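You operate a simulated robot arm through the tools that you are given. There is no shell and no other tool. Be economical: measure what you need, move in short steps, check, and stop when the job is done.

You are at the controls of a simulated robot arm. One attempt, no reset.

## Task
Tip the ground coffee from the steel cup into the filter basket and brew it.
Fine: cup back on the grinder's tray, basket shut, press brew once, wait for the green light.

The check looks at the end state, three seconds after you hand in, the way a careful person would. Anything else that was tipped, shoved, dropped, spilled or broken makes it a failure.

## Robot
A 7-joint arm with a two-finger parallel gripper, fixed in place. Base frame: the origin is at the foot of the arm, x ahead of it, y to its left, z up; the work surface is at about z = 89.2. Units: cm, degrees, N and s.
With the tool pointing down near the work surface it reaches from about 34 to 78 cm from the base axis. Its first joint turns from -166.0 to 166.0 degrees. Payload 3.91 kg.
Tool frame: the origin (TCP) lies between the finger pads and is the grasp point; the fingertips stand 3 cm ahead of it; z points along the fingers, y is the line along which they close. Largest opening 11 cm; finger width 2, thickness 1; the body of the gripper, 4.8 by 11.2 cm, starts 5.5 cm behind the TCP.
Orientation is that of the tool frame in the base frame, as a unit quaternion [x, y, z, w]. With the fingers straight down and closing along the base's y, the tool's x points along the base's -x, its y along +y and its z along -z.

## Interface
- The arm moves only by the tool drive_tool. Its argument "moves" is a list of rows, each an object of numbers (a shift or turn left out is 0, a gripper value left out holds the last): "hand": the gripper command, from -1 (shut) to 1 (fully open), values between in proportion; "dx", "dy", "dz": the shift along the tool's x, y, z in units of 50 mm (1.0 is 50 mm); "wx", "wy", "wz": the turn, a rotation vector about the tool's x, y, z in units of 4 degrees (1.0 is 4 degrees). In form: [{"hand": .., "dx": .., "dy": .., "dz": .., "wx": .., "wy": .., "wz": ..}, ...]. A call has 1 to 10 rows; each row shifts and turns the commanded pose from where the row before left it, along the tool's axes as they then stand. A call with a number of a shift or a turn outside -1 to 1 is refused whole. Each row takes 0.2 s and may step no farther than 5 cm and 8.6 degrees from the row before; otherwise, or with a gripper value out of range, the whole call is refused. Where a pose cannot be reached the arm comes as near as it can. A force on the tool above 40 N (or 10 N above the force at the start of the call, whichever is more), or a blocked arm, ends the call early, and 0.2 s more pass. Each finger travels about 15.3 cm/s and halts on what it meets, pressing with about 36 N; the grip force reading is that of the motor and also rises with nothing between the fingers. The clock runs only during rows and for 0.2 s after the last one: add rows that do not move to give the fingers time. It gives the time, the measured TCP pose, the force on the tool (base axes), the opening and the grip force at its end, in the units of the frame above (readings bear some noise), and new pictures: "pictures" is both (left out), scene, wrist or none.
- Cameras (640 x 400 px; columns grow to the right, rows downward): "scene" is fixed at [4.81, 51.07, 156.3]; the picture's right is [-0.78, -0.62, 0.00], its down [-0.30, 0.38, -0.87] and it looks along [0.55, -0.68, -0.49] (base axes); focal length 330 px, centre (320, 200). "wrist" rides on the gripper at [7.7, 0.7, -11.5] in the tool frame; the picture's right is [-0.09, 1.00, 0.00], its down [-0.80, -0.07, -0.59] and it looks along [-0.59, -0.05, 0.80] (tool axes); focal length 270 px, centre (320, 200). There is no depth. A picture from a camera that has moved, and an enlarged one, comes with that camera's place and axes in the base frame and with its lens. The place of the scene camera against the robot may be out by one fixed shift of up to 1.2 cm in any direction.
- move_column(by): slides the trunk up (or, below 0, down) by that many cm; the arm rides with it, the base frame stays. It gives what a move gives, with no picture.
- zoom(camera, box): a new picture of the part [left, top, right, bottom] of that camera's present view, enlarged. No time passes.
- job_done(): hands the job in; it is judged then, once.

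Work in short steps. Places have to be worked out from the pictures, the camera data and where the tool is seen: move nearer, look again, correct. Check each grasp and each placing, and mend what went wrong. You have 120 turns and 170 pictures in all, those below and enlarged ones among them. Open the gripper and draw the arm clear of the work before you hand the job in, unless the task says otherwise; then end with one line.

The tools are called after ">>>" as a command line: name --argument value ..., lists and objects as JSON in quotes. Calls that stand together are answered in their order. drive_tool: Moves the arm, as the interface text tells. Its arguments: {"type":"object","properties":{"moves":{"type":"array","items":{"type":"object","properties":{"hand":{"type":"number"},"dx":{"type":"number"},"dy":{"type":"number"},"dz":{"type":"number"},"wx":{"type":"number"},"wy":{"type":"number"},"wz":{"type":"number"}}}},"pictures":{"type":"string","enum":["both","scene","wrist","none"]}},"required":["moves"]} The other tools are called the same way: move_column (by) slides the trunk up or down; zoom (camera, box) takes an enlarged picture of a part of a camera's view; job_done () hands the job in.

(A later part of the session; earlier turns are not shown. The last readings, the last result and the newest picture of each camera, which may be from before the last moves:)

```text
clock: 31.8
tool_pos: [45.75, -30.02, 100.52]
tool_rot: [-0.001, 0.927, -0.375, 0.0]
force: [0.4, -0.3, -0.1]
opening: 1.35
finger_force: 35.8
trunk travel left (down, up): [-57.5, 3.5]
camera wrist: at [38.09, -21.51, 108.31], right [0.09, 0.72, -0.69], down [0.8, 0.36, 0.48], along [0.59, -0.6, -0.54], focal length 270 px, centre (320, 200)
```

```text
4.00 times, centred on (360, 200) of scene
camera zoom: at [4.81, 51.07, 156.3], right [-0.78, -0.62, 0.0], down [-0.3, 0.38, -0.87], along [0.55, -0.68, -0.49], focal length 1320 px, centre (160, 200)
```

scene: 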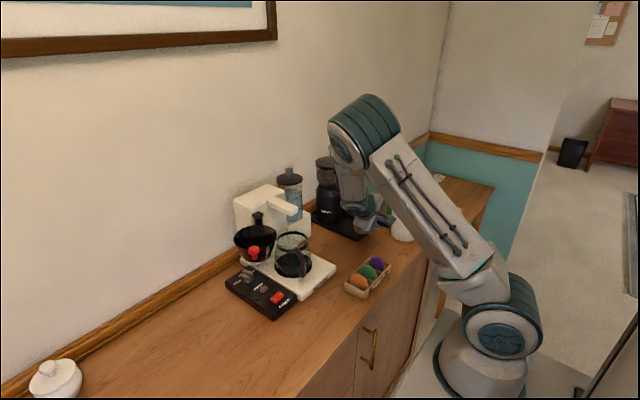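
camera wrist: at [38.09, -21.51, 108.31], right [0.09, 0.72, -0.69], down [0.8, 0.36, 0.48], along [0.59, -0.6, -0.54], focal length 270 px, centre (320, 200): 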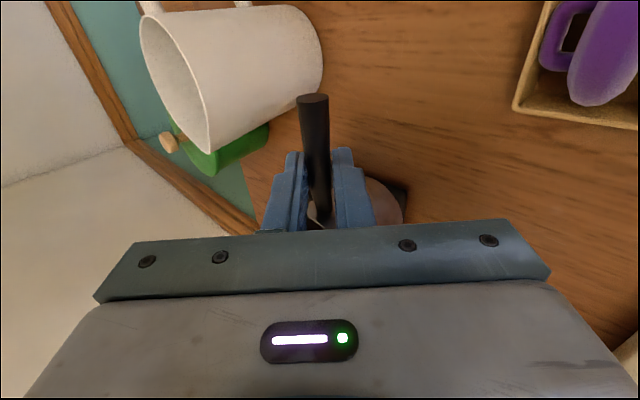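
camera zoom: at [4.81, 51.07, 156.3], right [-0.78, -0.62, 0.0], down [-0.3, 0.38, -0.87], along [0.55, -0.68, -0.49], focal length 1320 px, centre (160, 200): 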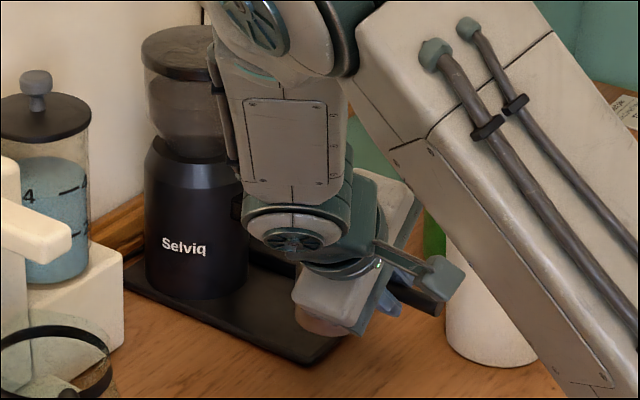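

Cup is free and level. I raise to about z=118 and carry it toward the basket.

>>> drive_tool --moves '[{"dy": -0.5, "dz": -0.52}, {"dy": -0.64, "dz": -0.67}, {"dy": -0.64, "dz": -0.67}, {"dy": -0.64, "dz": -0.67}, {"dy": 0.3, "dz": -0.29}, {"dy": 0.6, "dz": -0.58}, {"dy": 0.66, "dz": -0.63}, {"dy": 0.66, "dz": -0.63}, {"dy": 0.4, "dz": -0.38}, {}]' --pictures "both"

```text
clock: 34.0
tool_pos: [45.85, -11.98, 117.61]
tool_rot: [0.0, 0.927, -0.375, 0.0]
force: [0.0, -0.9, -1.6]
opening: 1.38
finger_force: 36.4
trunk travel left (down, up): [-57.5, 3.5]
camera wrist: at [38.13, -3.48, 125.57], right [0.09, 0.72, -0.69], down [0.8, 0.36, 0.48], along [0.59, -0.6, -0.54], focal length 270 px, centre (320, 200)
```

scene: 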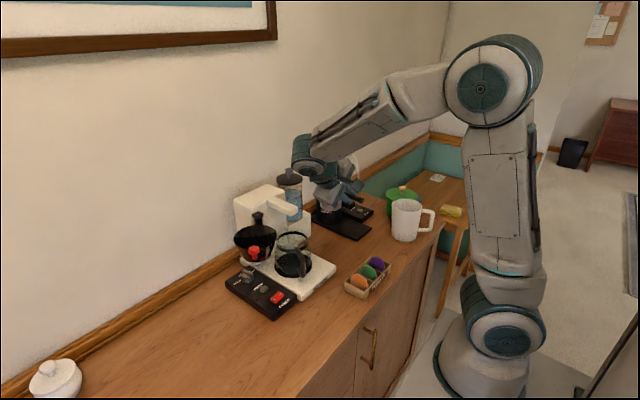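
wrist: 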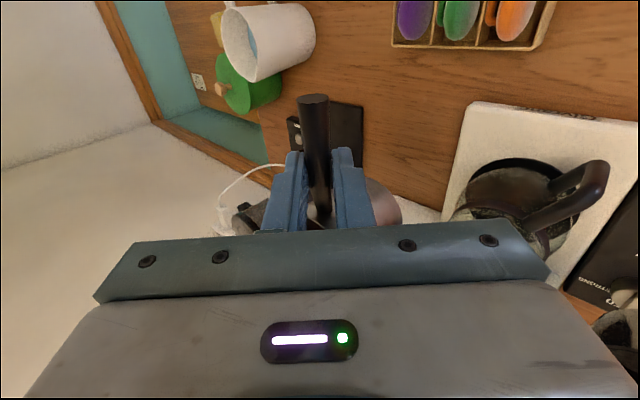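

I continue to above the basket: first +y, then +x to TCP (55.1, 8.4), still at z≈117.5.

>>> drive_tool --moves '[{"dy": 0.3, "dz": -0.29}, {"dy": 0.6, "dz": -0.57}, {"dy": 0.66, "dz": -0.63}, {"dy": 0.66, "dz": -0.63}, {"dy": 0.5, "dz": -0.48}, {"dy": 0.22, "dz": -0.21, "dx": -0.2}, {"dx": -0.6}, {"dx": -0.6}, {"dx": -0.45}, {}]' --pictures "both"

>>> zoom --camera "scene" --box '[200, 150, 340, 270]'

```text
clock: 36.2
tool_pos: [55.22, 8.43, 117.82]
tool_rot: [0.0, 0.927, -0.374, 0.0]
force: [0.8, 0.1, -1.2]
opening: 1.38
finger_force: 35.8
trunk travel left (down, up): [-57.5, 3.5]
camera wrist: at [47.46, 16.85, 125.68], right [0.09, 0.72, -0.69], down [0.8, 0.36, 0.48], along [0.59, -0.6, -0.54], focal length 270 px, centre (320, 200)
```

scene: 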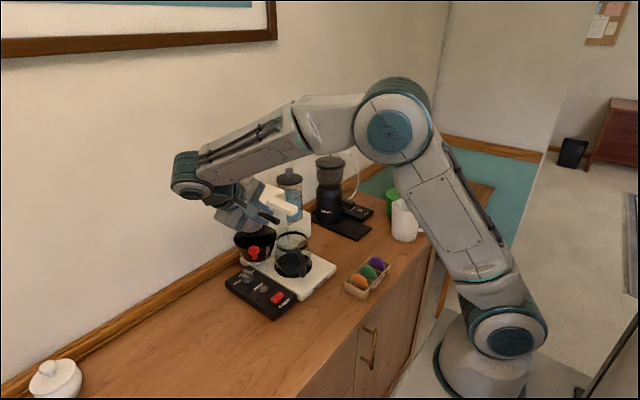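
wrist: 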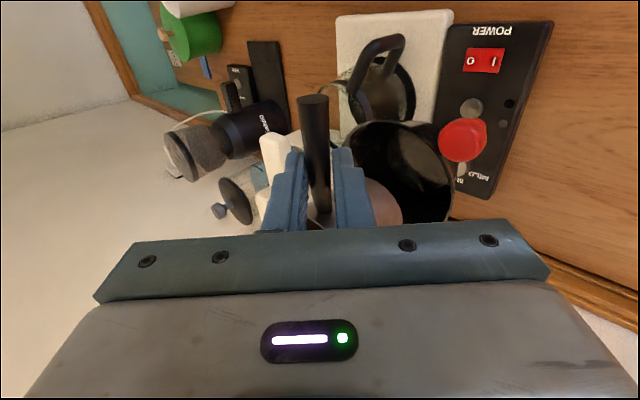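

```text
3.33 times, centred on (270, 210) of scene
camera zoom: at [4.81, 51.07, 156.3], right [-0.78, -0.62, 0.0], down [-0.3, 0.38, -0.87], along [0.55, -0.68, -0.49], focal length 1100 px, centre (487, 167)
```

zoom: 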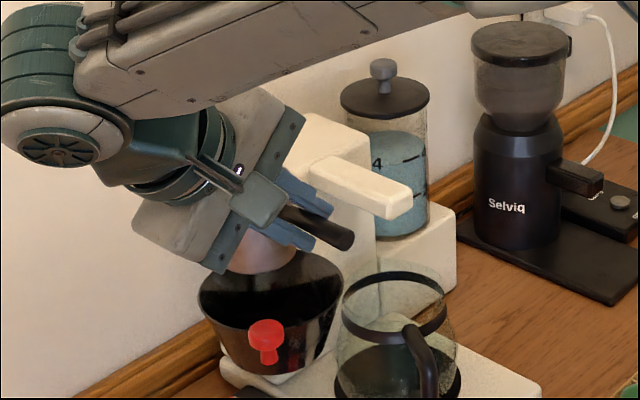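

Basket centre confirmed at ≈(60.6,6.0). Cup is above it. I lower 3.8 cm and begin the tilt (32°) with the opening turning toward −y.

>>> drive_tool --moves '[{"dy": 0.26, "dz": 0.27}, {"dy": 0.26, "dz": 0.27}, {"wx": -1}, {"wx": -1}, {"wx": -1}, {"wx": -1}, {"wx": -1}, {"wx": -1}, {"wx": -1}, {"wx": -1}]' --pictures "both"

>>> zoom --camera "scene" --box '[200, 150, 340, 270]'

```text
clock: 38.4
tool_pos: [54.99, 8.17, 114.09]
tool_rot: [0.001, 0.995, -0.105, 0.0]
force: [-2.9, -7.9, 3.8]
opening: 1.38
finger_force: 35.9
trunk travel left (down, up): [-57.5, 3.5]
camera wrist: at [47.36, 11.29, 125.26], right [0.09, 0.97, -0.21], down [0.8, 0.05, 0.6], along [0.59, -0.22, -0.78], focal length 270 px, centre (320, 200)
```

scene: 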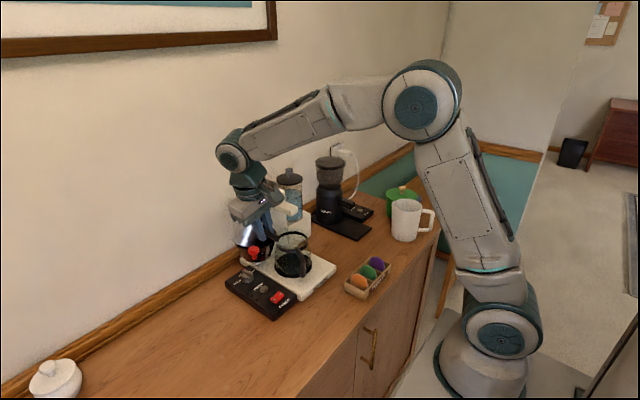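
wrist: 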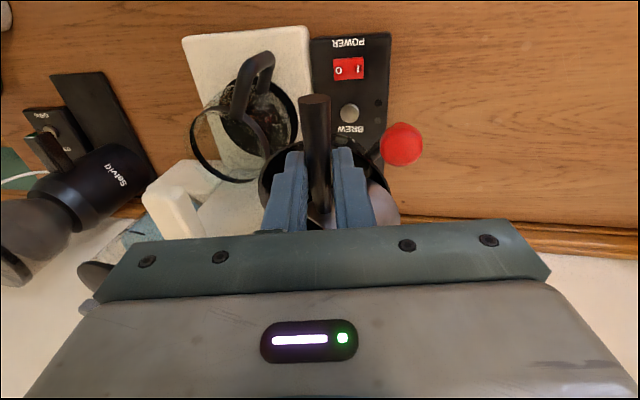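

```text
3.33 times, centred on (270, 210) of scene
camera zoom: at [4.81, 51.07, 156.3], right [-0.78, -0.62, 0.0], down [-0.3, 0.38, -0.87], along [0.55, -0.68, -0.49], focal length 1100 px, centre (487, 167)
```

zoom: 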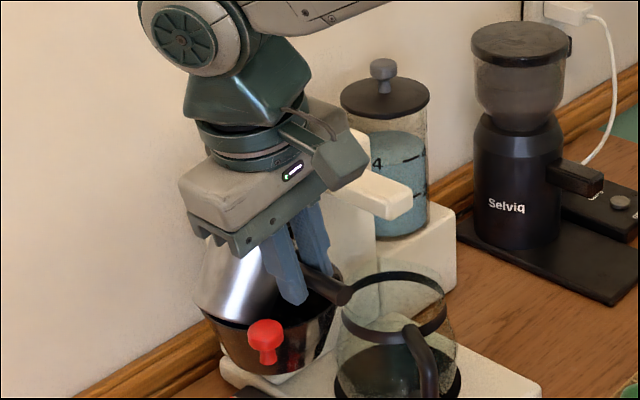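

There is a contact force (~9 N): the cup's lower edge is touching the basket. I raise 2.2 cm.

>>> drive_tool --moves '[{"dy": -0.045, "dz": -0.215}, {"dy": -0.045, "dz": -0.215}, {}]' --pictures "both"

>>> zoom --camera "scene" --box '[200, 150, 340, 270]'

```text
clock: 39.2
tool_pos: [55.21, 8.37, 116.35]
tool_rot: [0.0, 0.995, -0.105, -0.001]
force: [-0.7, -0.3, -0.7]
opening: 1.39
finger_force: 35.6
trunk travel left (down, up): [-57.5, 3.5]
camera wrist: at [47.52, 11.56, 127.37], right [0.09, 0.97, -0.21], down [0.8, 0.05, 0.6], along [0.59, -0.22, -0.78], focal length 270 px, centre (320, 200)
```

scene: 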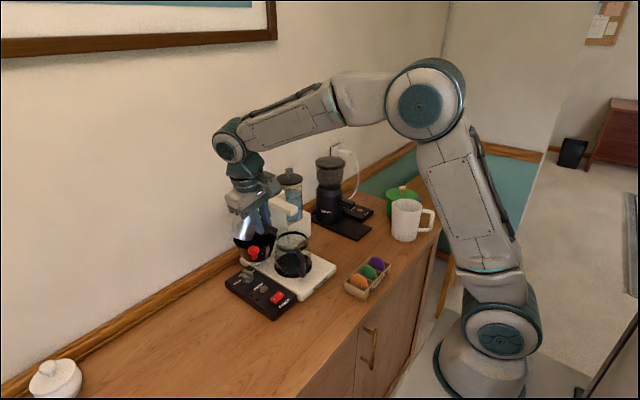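
wrist: 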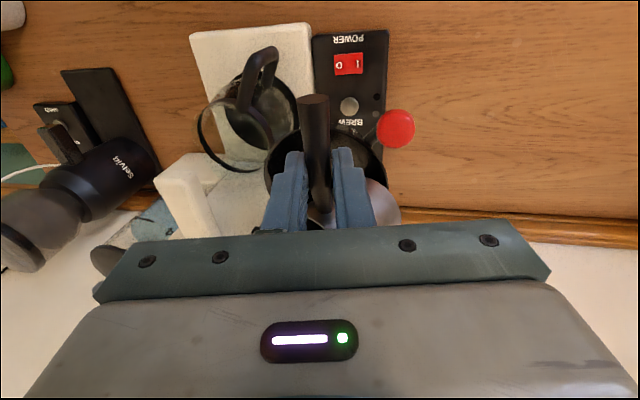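

```text
3.33 times, centred on (270, 210) of scene
camera zoom: at [4.81, 51.07, 156.3], right [-0.78, -0.62, 0.0], down [-0.3, 0.38, -0.87], along [0.55, -0.68, -0.49], focal length 1100 px, centre (487, 167)
```

zoom: 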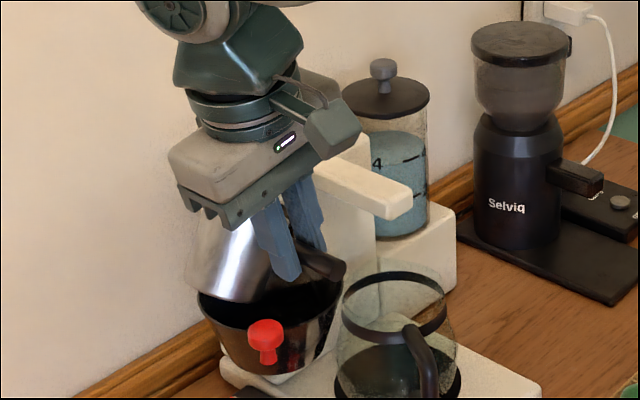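

Clear again. I continue tilting another 32°, nudging −y slightly to keep the lip over the centre.

>>> drive_tool --moves '[{"wx": -1, "dy": -0.03}, {"wx": -1, "dy": -0.03}, {"wx": -1, "dy": -0.03}, {"wx": -1, "dy": -0.03}, {"wx": -1, "dy": -0.03}, {"wx": -1, "dy": -0.03}, {"wx": -1, "dy": -0.03}, {"wx": -1, "dy": -0.03}, {}]' --pictures "both"

>>> zoom --camera "scene" --box '[200, 150, 340, 270]'

```text
clock: 41.2
tool_pos: [55.13, 7.16, 116.18]
tool_rot: [0.0, 0.985, 0.173, -0.001]
force: [-0.5, -0.4, -0.6]
opening: 1.35
finger_force: 36.4
trunk travel left (down, up): [-57.5, 3.5]
camera wrist: at [47.43, 4.05, 127.16], right [0.09, 0.94, 0.34], down [0.8, -0.27, 0.53], along [0.59, 0.23, -0.77], focal length 270 px, centre (320, 200)
```

scene: 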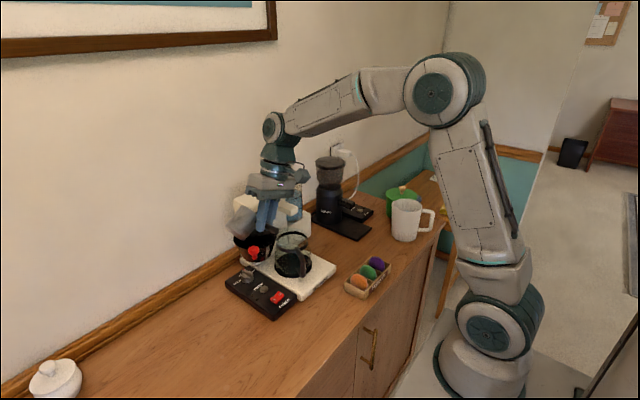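
wrist: 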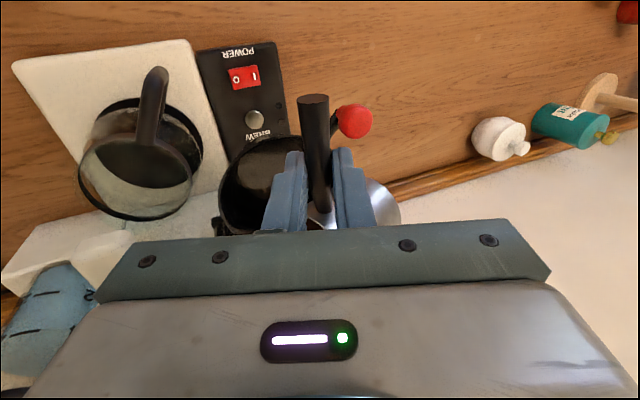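

```text
3.33 times, centred on (270, 210) of scene
camera zoom: at [4.81, 51.07, 156.3], right [-0.78, -0.62, 0.0], down [-0.3, 0.38, -0.87], along [0.55, -0.68, -0.49], focal length 1100 px, centre (487, 167)
```

zoom: 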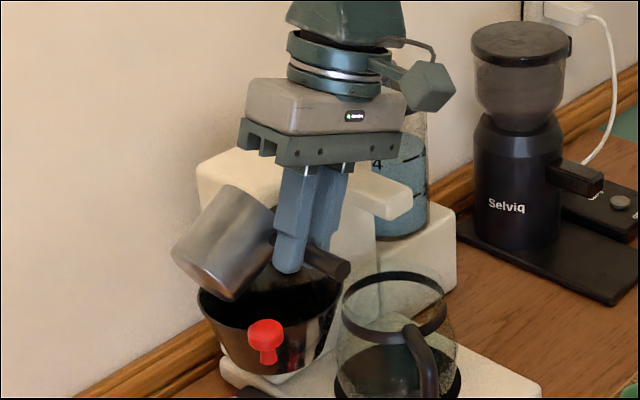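

Tilt is now 64°, lip over the basket, no contact. I continue another 40° while lowering ~1 cm.

>>> drive_tool --moves '[{"wx": -1, "dz": 0.03}, {"wx": -1, "dz": 0.03}, {"wx": -1, "dz": 0.03}, {"wx": -1, "dz": 0.03}, {"wx": -1, "dz": 0.03}, {"wx": -1}, {"wx": -1}, {"wx": -1}, {"wx": -1}, {"wx": -1}]' --pictures "both"

>>> zoom --camera "scene" --box '[200, 150, 340, 270]'

```text
clock: 43.4
tool_pos: [55.08, 7.5, 115.59]
tool_rot: [0.0, 0.866, 0.5, 0.0]
force: [0.5, -0.3, 0.6]
opening: 1.38
finger_force: 35.8
trunk travel left (down, up): [-57.5, 3.5]
camera wrist: at [47.33, -2.01, 121.93], right [0.09, 0.5, 0.86], down [0.8, -0.55, 0.24], along [0.59, 0.67, -0.45], focal length 270 px, centre (320, 200)
```

scene: 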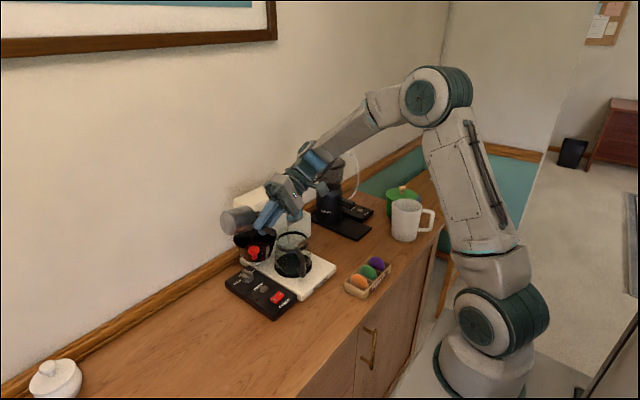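
wrist: 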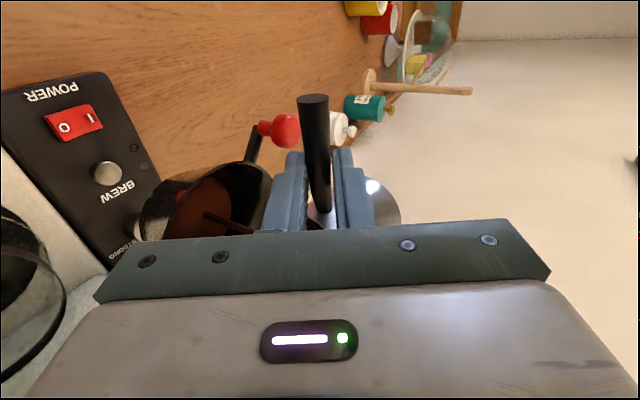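

```text
3.33 times, centred on (270, 210) of scene
camera zoom: at [4.81, 51.07, 156.3], right [-0.78, -0.62, 0.0], down [-0.3, 0.38, -0.87], along [0.55, -0.68, -0.49], focal length 1100 px, centre (487, 167)
```

zoom: 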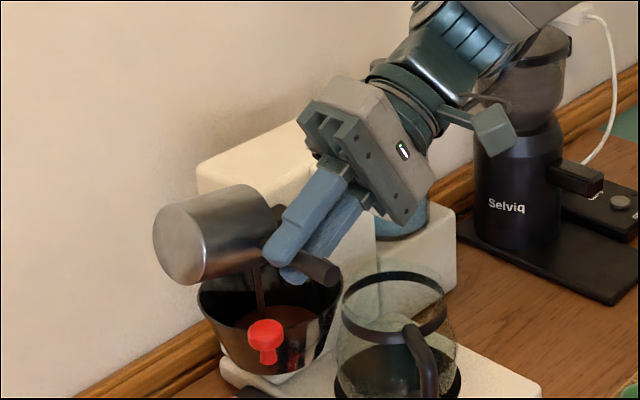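

Coffee is streaming into the basket. I tilt another 16° and hold to empty the cup.

>>> drive_tool --moves '[{}, {}, {"wx": -1}, {"wx": -1}, {"wx": -1}, {"wx": -1}, {}, {}, {}]' --pictures "both"

>>> zoom --camera "scene" --box '[200, 150, 340, 270]'

```text
clock: 45.4
tool_pos: [55.16, 7.52, 115.6]
tool_rot: [-0.001, 0.788, 0.616, 0.0]
force: [-0.4, 0.1, -1.5]
opening: 1.37
finger_force: 36.2
trunk travel left (down, up): [-57.5, 3.5]
camera wrist: at [47.34, -3.34, 119.05], right [0.09, 0.24, 0.97], down [0.8, -0.59, 0.07], along [0.59, 0.77, -0.25], focal length 270 px, centre (320, 200)
```

scene: 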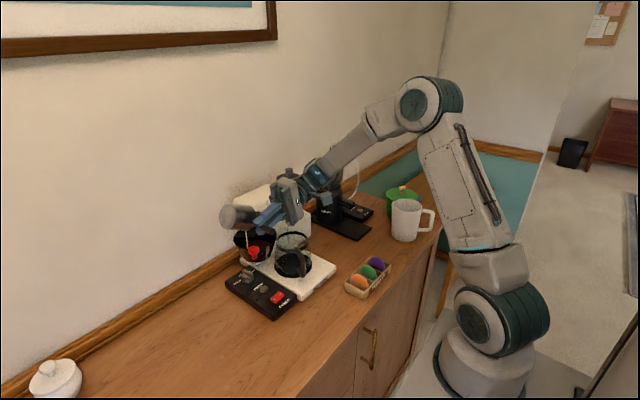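
wrist: 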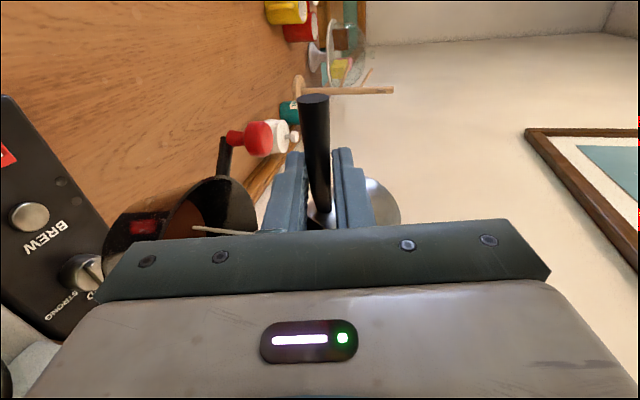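

```text
3.33 times, centred on (270, 210) of scene
camera zoom: at [4.81, 51.07, 156.3], right [-0.78, -0.62, 0.0], down [-0.3, 0.38, -0.87], along [0.55, -0.68, -0.49], focal length 1100 px, centre (487, 167)
```

zoom: 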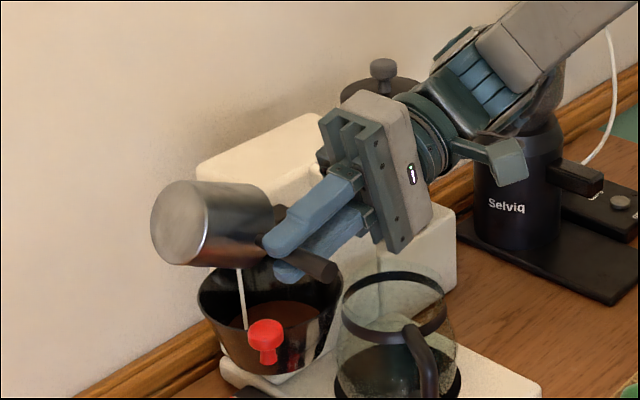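

The stream is thinning. I move −y 1 cm, tilt 12° more and hold.

>>> drive_tool --moves '[{"dz": -0.1}, {"dz": -0.1}, {"wx": -1}, {"wx": -1}, {"wx": -1}, {}, {}, {}, {}, {}]' --pictures "none"

>>> zoom --camera "scene" --box '[200, 150, 340, 270]'

```text
clock: 47.6
tool_pos: [55.16, 6.52, 115.73]
tool_rot: [0.0, 0.72, 0.694, 0.0]
force: [0.9, -0.1, -0.2]
opening: 1.39
finger_force: 35.8
trunk travel left (down, up): [-57.5, 3.5]
```

```text
3.33 times, centred on (270, 210) of scene
camera zoom: at [4.81, 51.07, 156.3], right [-0.78, -0.62, 0.0], down [-0.3, 0.38, -0.87], along [0.55, -0.68, -0.49], focal length 1100 px, centre (487, 167)
```

zoom: 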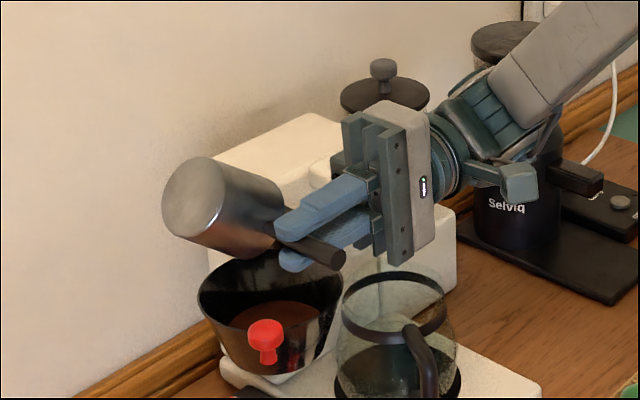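

The stream has stopped; the cup is empty. I raise 3 cm and rotate back upright.

>>> drive_tool --moves '[{"dy": 0.3}, {"dy": 0.3}, {"wx": 1}, {"wx": 1}, {"wx": 1}, {"wx": 1}, {"wx": 1}, {"wx": 1}, {"wx": 1}, {"wx": 1}]' --pictures "none"

>>> drive_tool --moves '[{"wx": 1}, {"wx": 1}, {"wx": 1}, {"wx": 1}, {"wx": 1}, {"wx": 1}, {"wx": 1}, {"wx": 1}, {"wx": 1}, {"wx": 1}]' --pictures "none"

>>> drive_tool --moves '[{"wx": 1}, {"wx": 1}, {"wx": 1}, {"wx": 1}, {"wx": 1}, {"wx": 1}, {"wx": 1}, {"wx": 1}, {"wx": 1}, {"wx": 1}]' --pictures "none"

>>> drive_tool --moves '[{"wx": 1}, {"wx": 1}, {"wx": 1}, {"wx": 1}, {"wx": 1}, {}, {}]' --pictures "both"

>>> zoom --camera "scene" --box '[200, 150, 340, 270]'

```text
clock: 49.8
tool_pos: [54.97, 6.79, 118.82]
tool_rot: [-0.001, 0.883, 0.469, 0.0]
force: [0.6, -0.1, -0.7]
opening: 1.38
finger_force: 36.3
trunk travel left (down, up): [-57.5, 3.5]
```

```text
clock: 52.0
tool_pos: [55.08, 6.64, 118.72]
tool_rot: [0.0, 0.99, 0.139, 0.001]
force: [-0.2, 0.3, -1.2]
opening: 1.39
finger_force: 35.9
trunk travel left (down, up): [-57.5, 3.5]
```

```text
clock: 54.2
tool_pos: [54.94, 6.81, 118.7]
tool_rot: [0.001, 0.978, -0.209, 0.0]
force: [0.1, 0.2, -1.3]
opening: 1.37
finger_force: 35.9
trunk travel left (down, up): [-57.5, 3.5]
```

```text
clock: 55.8
tool_pos: [55.11, 6.79, 118.78]
tool_rot: [0.0, 0.927, -0.375, 0.0]
force: [-0.3, 0.1, -0.5]
opening: 1.4
finger_force: 35.8
trunk travel left (down, up): [-57.5, 3.5]
camera wrist: at [47.46, 15.25, 126.61], right [0.09, 0.72, -0.69], down [0.8, 0.36, 0.48], along [0.59, -0.6, -0.54], focal length 270 px, centre (320, 200)
```

scene: 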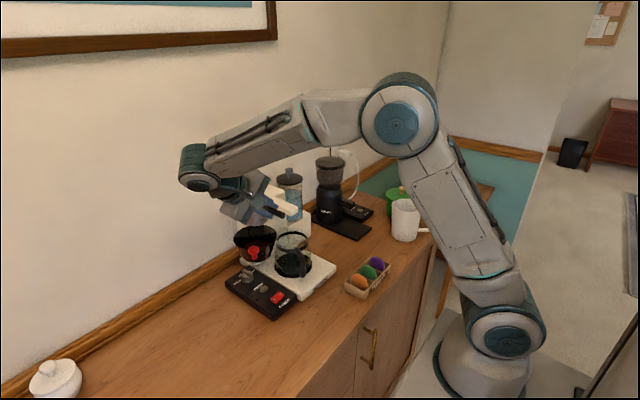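
wrist: 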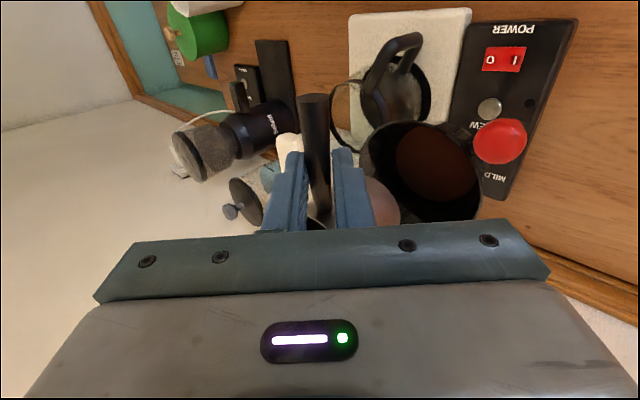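

```text
3.33 times, centred on (270, 210) of scene
camera zoom: at [4.81, 51.07, 156.3], right [-0.78, -0.62, 0.0], down [-0.3, 0.38, -0.87], along [0.55, -0.68, -0.49], focal length 1100 px, centre (487, 167)
```

zoom: 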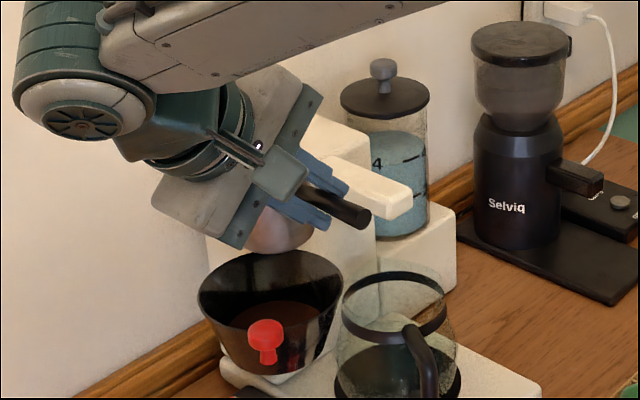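

Coffee sits in the basket, spill-free. I carry the cup back: −x then −y at height.

>>> drive_tool --moves '[{"dx": 0.93}, {"dx": 0.93}, {"dy": -0.66, "dz": 0.63}, {"dy": -0.66, "dz": 0.63}, {"dy": -0.66, "dz": 0.63}, {"dy": -0.66, "dz": 0.63}, {"dy": -0.66, "dz": 0.63}, {"dy": -0.66, "dz": 0.63}, {"dy": -0.66, "dz": 0.63}, {"dy": -0.66, "dz": 0.63}]' --pictures "wrist"

```text
clock: 58.0
tool_pos: [45.93, -30.16, 119.0]
tool_rot: [-0.001, 0.927, -0.375, 0.0]
force: [0.1, 0.4, -1.3]
opening: 1.37
finger_force: 36.0
trunk travel left (down, up): [-57.5, 3.5]
camera wrist: at [38.25, -21.52, 126.81], right [0.09, 0.72, -0.69], down [0.8, 0.36, 0.48], along [0.59, -0.6, -0.54], focal length 270 px, centre (320, 200)
```

wrist: 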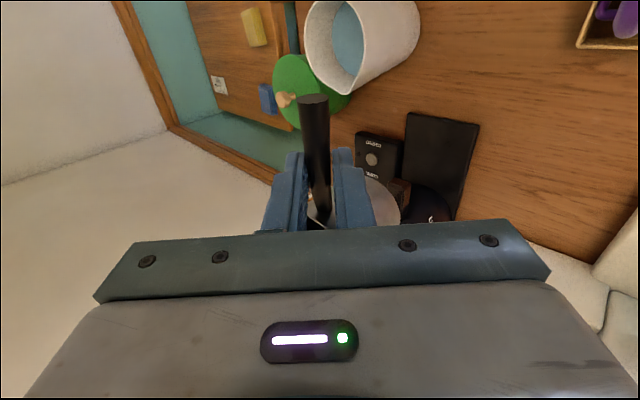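

Now straight down to the earlier staging height (z≈100.5).

>>> drive_tool --moves '[{"dy": 0.64, "dz": 0.665}, {"dy": 0.64, "dz": 0.665}, {"dy": 0.64, "dz": 0.665}, {"dy": 0.6, "dz": 0.62}, {}]' --pictures "none"

```text
clock: 59.2
tool_pos: [46.12, -29.79, 100.73]
tool_rot: [0.0, 0.927, -0.375, 0.0]
force: [-0.3, 0.7, -0.7]
opening: 1.38
finger_force: 36.6
trunk travel left (down, up): [-57.5, 3.5]
```

Reverse of the exit path: diagonal in to (48.4,−35.4,96.5), then +x to the original spot.

>>> drive_tool --moves '[{"dx": -0.153, "dy": -0.075, "dz": 0.46}, {"dx": -0.153, "dy": -0.075, "dz": 0.46}, {"dx": -0.153, "dy": -0.075, "dz": 0.46}, {"dx": -0.26}, {"dx": -0.26}, {"dx": -0.23}, {}]' --pictures "both"

>>> zoom --camera "scene" --box '[320, 170, 400, 250]'

```text
clock: 60.8
tool_pos: [51.78, -35.36, 96.66]
tool_rot: [0.0, 0.927, -0.374, 0.001]
force: [1.0, 0.1, -0.8]
opening: 1.38
finger_force: 36.1
trunk travel left (down, up): [-57.5, 3.5]
camera wrist: at [44.11, -26.94, 104.5], right [0.09, 0.72, -0.69], down [0.8, 0.36, 0.48], along [0.59, -0.6, -0.54], focal length 270 px, centre (320, 200)
```

scene: 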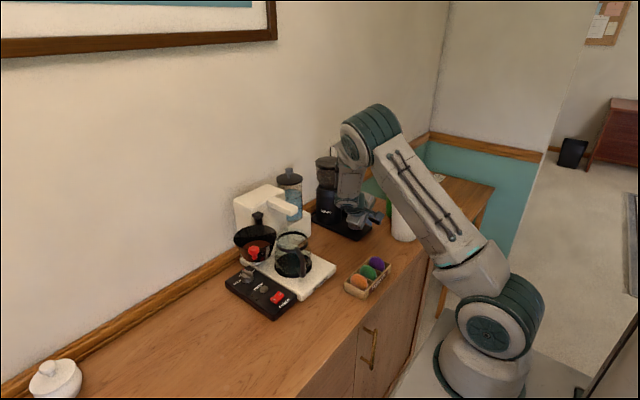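
wrist: 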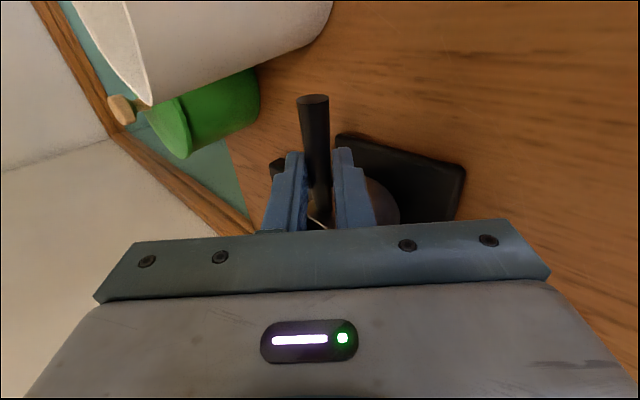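

```text
5.00 times, centred on (360, 210) of scene
camera zoom: at [4.81, 51.07, 156.3], right [-0.78, -0.62, 0.0], down [-0.3, 0.38, -0.87], along [0.55, -0.68, -0.49], focal length 1650 px, centre (120, 150)
```

zoom: 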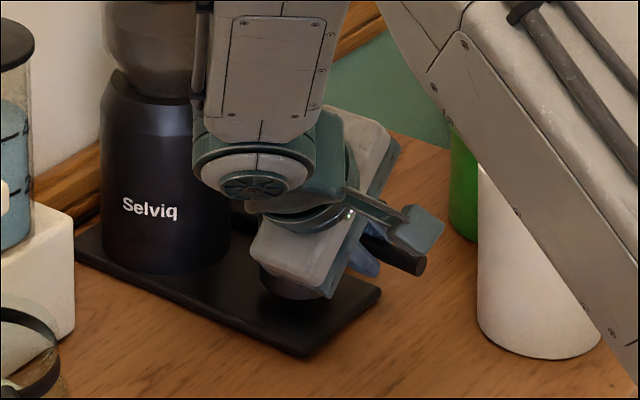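

I go +0.4 cm in x, then lower gently to the original height 95.6.

>>> drive_tool --moves '[{"dx": -0.08}, {"dy": 0.035, "dz": 0.036}, {"dy": 0.035, "dz": 0.036}, {"dy": 0.035, "dz": 0.036}, {"dy": 0.03, "dz": 0.03}, {}]' --pictures "none"

```text
clock: 62.2
tool_pos: [52.05, -35.4, 95.75]
tool_rot: [0.0, 0.927, -0.374, 0.0]
force: [0.1, -0.4, -1.2]
opening: 1.4
finger_force: 35.9
trunk travel left (down, up): [-57.5, 3.5]
```

I lower another 0.2 cm, feeling for contact.

>>> drive_tool --moves '[{"dy": 0.014, "dz": 0.014}, {"dy": 0.014, "dz": 0.014}, {}]' --pictures "none"

>>> zoom --camera "scene" --box '[320, 170, 400, 250]'

```text
clock: 63.0
tool_pos: [52.19, -35.54, 95.68]
tool_rot: [0.002, 0.927, -0.376, 0.001]
force: [-0.6, -1.5, 6.1]
opening: 1.38
finger_force: 36.2
trunk travel left (down, up): [-57.5, 3.5]
```

```text
5.00 times, centred on (360, 210) of scene
camera zoom: at [4.81, 51.07, 156.3], right [-0.78, -0.62, 0.0], down [-0.3, 0.38, -0.87], along [0.55, -0.68, -0.49], focal length 1650 px, centre (120, 150)
```

zoom: 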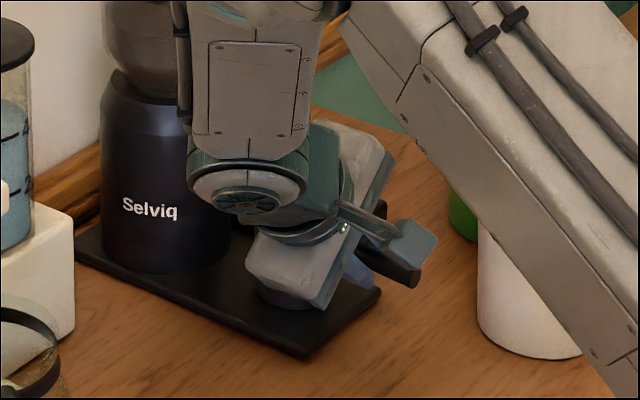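

Contact felt (6 N): the cup is resting on the tray. I open the fingers modestly and back out along the tool axis.

>>> drive_tool --moves '[{"hand": -0.6}, {"hand": -0.42}, {}, {"dz": -0.2}, {"dz": -0.4}, {"dz": -0.6}, {"dz": -0.6}, {"dz": -0.6}, {}]' --pictures "both"

>>> zoom --camera "wrist" --box '[200, 0, 520, 230]'

```text
clock: 65.0
tool_pos: [52.37, -27.32, 104.2]
tool_rot: [0.0, 0.927, -0.375, 0.0]
force: [0.3, -0.1, 1.1]
opening: 3.16
finger_force: 0.2
trunk travel left (down, up): [-57.5, 3.5]
camera wrist: at [44.6, -18.81, 112.01], right [0.09, 0.72, -0.69], down [0.8, 0.36, 0.48], along [0.59, -0.6, -0.54], focal length 270 px, centre (320, 200)
```

scene: 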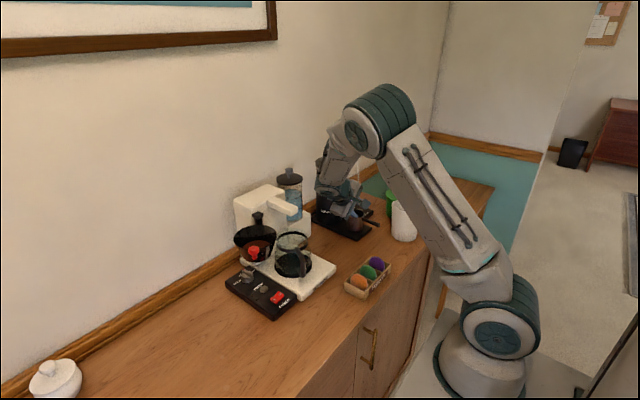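
wrist: 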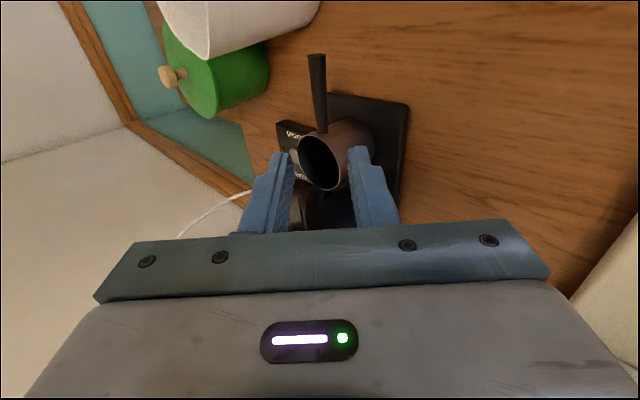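

```text
1.74 times, centred on (360, 115) of wrist
camera zoom: at [44.6, -18.81, 112.01], right [0.09, 0.72, -0.69], down [0.8, 0.36, 0.48], along [0.59, -0.6, -0.54], focal length 470 px, centre (250, 348)
```

zoom: 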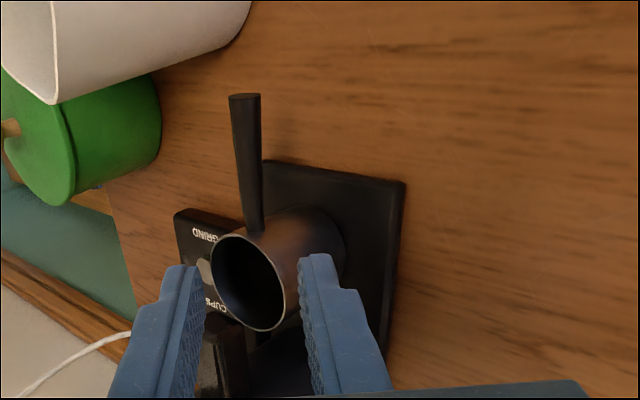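

The empty cup stands upright on the tray. I back off, rise, and unroll the tool to vertical.

>>> drive_tool --moves '[{"dx": 0.9}, {"dy": -0.64, "dz": -0.67}, {"dy": -0.64, "dz": -0.67}, {"dy": -0.64, "dz": -0.67}, {"dy": -0.5, "dz": -0.53}, {"wx": -1}, {"wx": -1}, {"wx": -1}, {"wx": -1}, {"wx": -1}]' --pictures "none"

>>> drive_tool --moves '[{"wx": -1}, {"wx": -1}, {"wx": -1}, {"wx": -1}, {"wx": -1}, {"wx": -1}, {"dx": 0.6}, {}]' --pictures "none"

```text
clock: 67.2
tool_pos: [47.73, -26.88, 121.62]
tool_rot: [0.001, 0.978, -0.207, 0.0]
force: [-0.2, -0.2, -0.1]
opening: 3.21
finger_force: 0.1
trunk travel left (down, up): [-57.5, 3.5]
```

```text
clock: 69.0
tool_pos: [44.9, -26.91, 121.78]
tool_rot: [0.0, 1.0, 0.0, 0.0]
force: [-0.9, 0.5, -0.4]
opening: 3.19
finger_force: 0.1
trunk travel left (down, up): [-57.5, 3.5]
```

Next I travel over the red knob's open position (54.6, 12.2).

>>> drive_tool --moves '[{"dy": 0.98, "hand": -0.27}, {"dy": 0.98}, {"dy": 0.98}, {"dy": 0.98}, {"dy": 0.98}, {"dy": 0.98}, {"dy": 0.98}, {"dy": 0.98}, {"dx": -0.97}, {"dx": -0.97}]' --pictures "wrist"

```text
clock: 71.2
tool_pos: [54.11, 12.36, 121.26]
tool_rot: [0.0, 1.0, 0.0, 0.0]
force: [0.0, -0.7, -0.2]
opening: 4.03
finger_force: 0.1
trunk travel left (down, up): [-57.5, 3.5]
camera wrist: at [46.38, 13.1, 132.92], right [0.09, 1.0, 0.0], down [0.8, -0.07, 0.59], along [0.59, -0.05, -0.8], focal length 270 px, centre (320, 200)
```

wrist: 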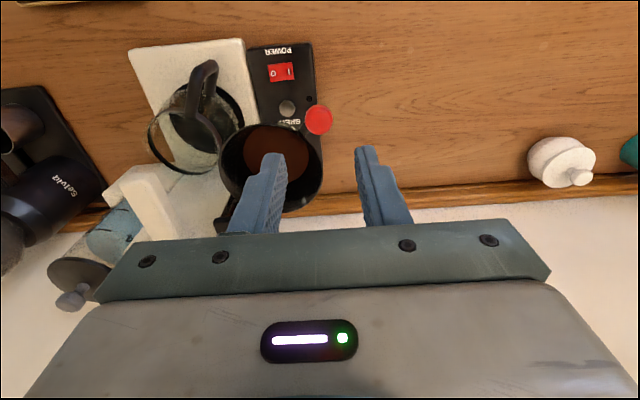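

Knob is at (54.6,12.3), directly below. I lower and form the cage.

>>> drive_tool --moves '[{"dz": 0.6}, {"dz": 0.7}, {"dz": 0.5}, {"hand": -0.45}, {}]' --pictures "wrist"

```text
clock: 72.4
tool_pos: [54.26, 12.52, 112.67]
tool_rot: [0.001, 1.0, 0.0, 0.0]
force: [-0.4, 0.1, 0.8]
opening: 3.01
finger_force: 0.0
trunk travel left (down, up): [-57.5, 3.5]
camera wrist: at [46.47, 13.25, 124.15], right [0.09, 1.0, 0.0], down [0.8, -0.07, 0.59], along [0.59, -0.05, -0.8], focal length 270 px, centre (320, 200)
```

wrist: 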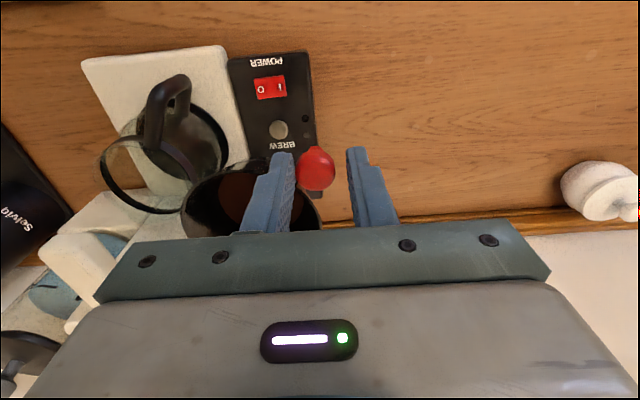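

Good. I lower 0.6 cm and start swinging the basket back along the reversed arc.

>>> drive_tool --moves '[{"dz": 0.12, "dx": -0.07}, {"dx": 0.194, "dy": -0.224}, {"dx": 0.175, "dy": -0.24}, {"dx": 0.153, "dy": -0.254}, {"dx": 0.13, "dy": -0.266}, {"dx": 0.106, "dy": -0.276}, {"dx": 0.082, "dy": -0.284}, {"dx": 0.057, "dy": -0.291}, {}]' --pictures "wrist"

```text
clock: 74.4
tool_pos: [50.04, 3.06, 112.0]
tool_rot: [0.0, 1.0, 0.0, 0.0]
force: [0.0, -0.9, 0.1]
opening: 3.01
finger_force: 0.0
trunk travel left (down, up): [-57.5, 3.5]
camera wrist: at [42.38, 3.82, 123.51], right [0.09, 1.0, 0.0], down [0.8, -0.07, 0.59], along [0.59, -0.05, -0.8], focal length 270 px, centre (320, 200)
```

wrist: 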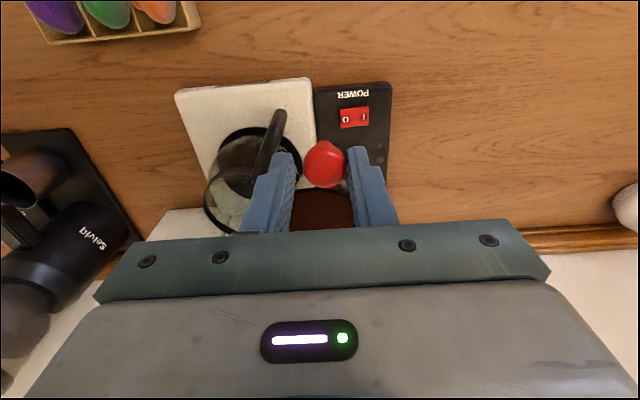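

Tracking well. Continuing the arc.

>>> drive_tool --moves '[{"dx": 0.044, "dy": -0.293}, {"dx": 0.018, "dy": -0.296}, {"dx": -0.008, "dy": -0.297}, {"dx": -0.034, "dy": -0.295}, {"dx": -0.059, "dy": -0.291}, {"dx": -0.084, "dy": -0.285}, {"dx": -0.109, "dy": -0.276}, {}]' --pictures "wrist"

```text
clock: 76.2
tool_pos: [51.55, -7.15, 111.89]
tool_rot: [0.0, 1.0, 0.0, 0.0]
force: [0.5, -0.2, -0.3]
opening: 3.04
finger_force: 0.2
trunk travel left (down, up): [-57.5, 3.5]
camera wrist: at [43.8, -6.44, 123.43], right [0.09, 1.0, 0.0], down [0.8, -0.07, 0.59], along [0.59, -0.05, -0.8], focal length 270 px, centre (320, 200)
```

wrist: 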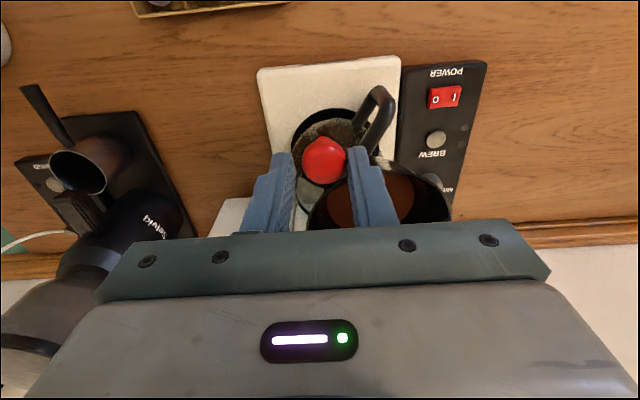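

Nearly there; the remaining ~20° with a check of the reading.

>>> drive_tool --moves '[{"dx": -0.125, "dy": -0.266}, {"dx": -0.15, "dy": -0.253}, {"dx": -0.175, "dy": -0.239}, {"dx": -0.19, "dy": -0.215}, {}]' --pictures "both"

>>> zoom --camera "scene" --box '[230, 170, 350, 260]'

```text
clock: 77.4
tool_pos: [54.56, -11.98, 111.93]
tool_rot: [0.0, 1.0, 0.0, 0.0]
force: [-0.1, -0.9, 0.0]
opening: 3.05
finger_force: 0.0
trunk travel left (down, up): [-57.5, 3.5]
camera wrist: at [46.87, -11.2, 123.57], right [0.09, 1.0, 0.0], down [0.8, -0.07, 0.59], along [0.59, -0.05, -0.8], focal length 270 px, centre (320, 200)
```

scene: 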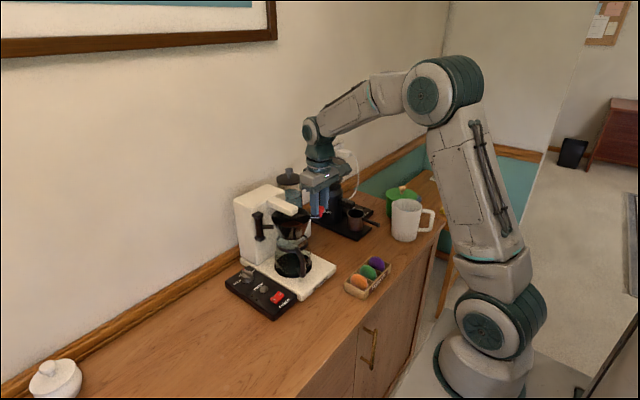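
wrist: 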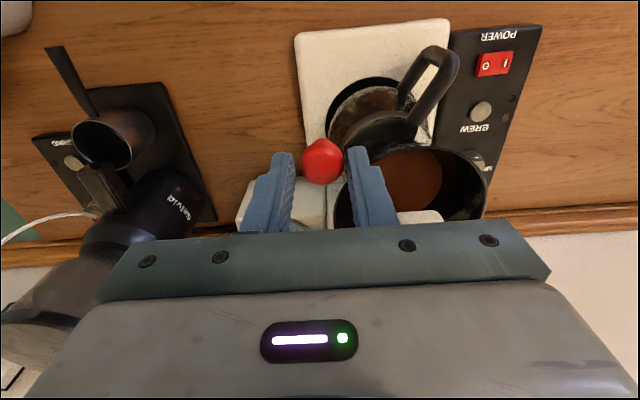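

```text
4.44 times, centred on (290, 215) of scene
camera zoom: at [4.81, 51.07, 156.3], right [-0.78, -0.62, 0.0], down [-0.3, 0.38, -0.87], along [0.55, -0.68, -0.49], focal length 1467 px, centre (453, 133)
```

zoom: 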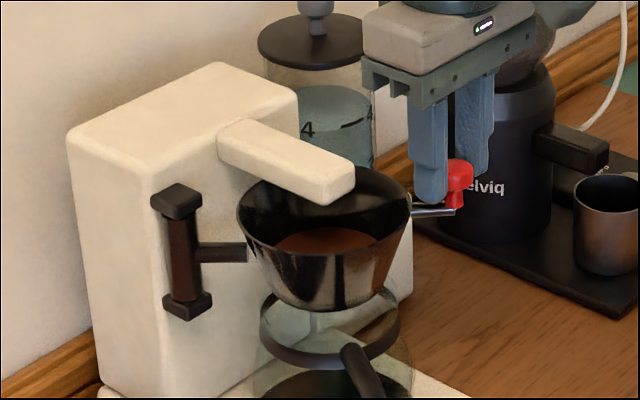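

Basket is back under the spout at essentially its starting position. A gentle extra nudge to feel whether there's a stop.

>>> drive_tool --moves '[{"dx": -0.04, "dy": -0.04}, {"dx": -0.04, "dy": -0.04}, {}]' --pictures "wrist"

```text
clock: 78.2
tool_pos: [55.0, -12.21, 112.11]
tool_rot: [-0.001, 1.0, 0.0, 0.0]
force: [-1.2, 4.2, 0.8]
opening: 3.27
finger_force: 2.4
trunk travel left (down, up): [-57.5, 3.5]
camera wrist: at [47.31, -11.48, 123.55], right [0.09, 1.0, 0.0], down [0.8, -0.07, 0.59], along [0.59, -0.05, -0.8], focal length 270 px, centre (320, 200)
```

wrist: 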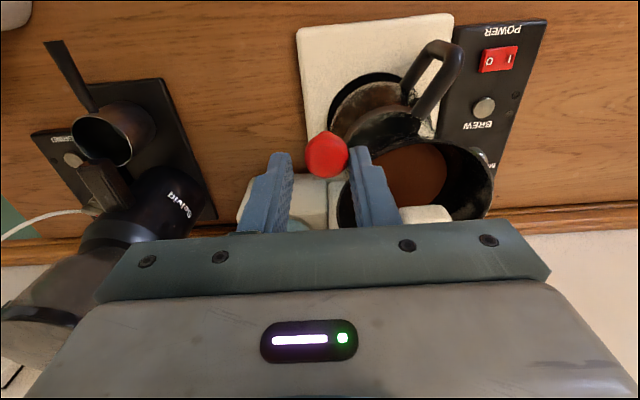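

A stop is felt (4 N), so the basket is fully shut. I release, lift, and go view the control panel.

>>> drive_tool --moves '[{"dy": 0.05, "hand": -0.27}, {"dz": -0.5}, {"dz": -0.9}, {"dz": -0.9}, {"dx": 0.9}, {"dx": 0.9}, {"dx": 0.5, "dy": 0.6}, {"dy": 0.95}, {"dy": 0.95}, {"dy": 0.95}]' --pictures "none"

>>> drive_tool --moves '[{"hand": -1, "dy": 0.3}, {"dz": 0.9}, {"dz": 0.9}, {"dz": 0.5}, {}]' --pictures "wrist"

>>> zoom --camera "wrist" --box '[230, 20, 430, 220]'

>>> zoom --camera "scene" --box '[220, 250, 310, 325]'

```text
clock: 80.4
tool_pos: [43.51, 5.48, 123.42]
tool_rot: [0.0, 1.0, -0.001, 0.0]
force: [0.6, 0.7, 1.2]
opening: 4.0
finger_force: 0.0
trunk travel left (down, up): [-57.5, 3.5]
```

```text
clock: 81.6
tool_pos: [43.4, 6.67, 111.99]
tool_rot: [0.001, 1.0, 0.0, 0.0]
force: [0.0, 0.5, -0.4]
opening: 0.0
finger_force: 35.9
trunk travel left (down, up): [-57.5, 3.5]
camera wrist: at [35.69, 7.38, 123.54], right [0.09, 1.0, 0.0], down [0.8, -0.07, 0.59], along [0.59, -0.05, -0.8], focal length 270 px, centre (320, 200)
```

wrist: 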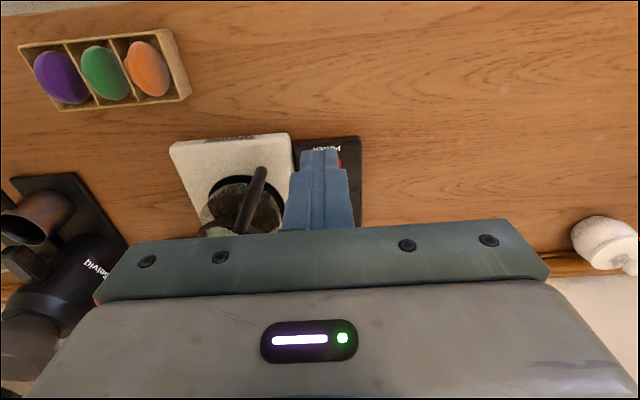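

```text
2.00 times, centred on (330, 120) of wrist
camera zoom: at [35.69, 7.38, 123.54], right [0.09, 1.0, 0.0], down [0.8, -0.07, 0.59], along [0.59, -0.05, -0.8], focal length 541 px, centre (300, 360)
```

zoom: 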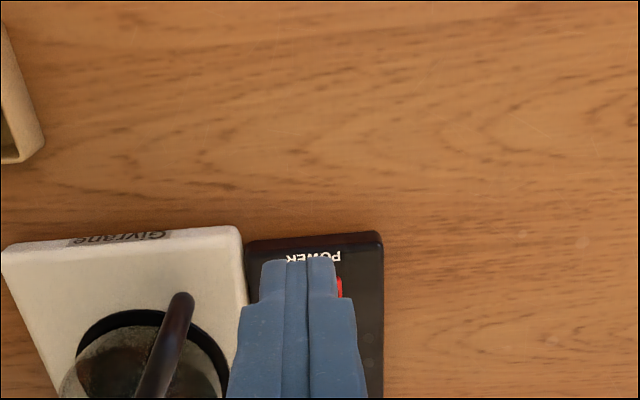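

```text
5.33 times, centred on (265, 288) of scene
camera zoom: at [4.81, 51.07, 156.3], right [-0.78, -0.62, 0.0], down [-0.3, 0.38, -0.87], along [0.55, -0.68, -0.49], focal length 1760 px, centre (613, -267)
```

zoom: 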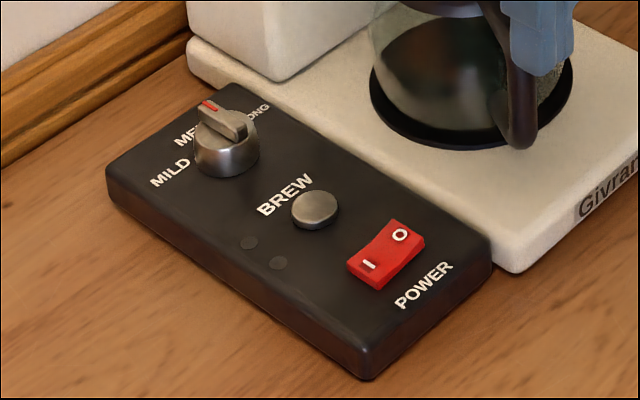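

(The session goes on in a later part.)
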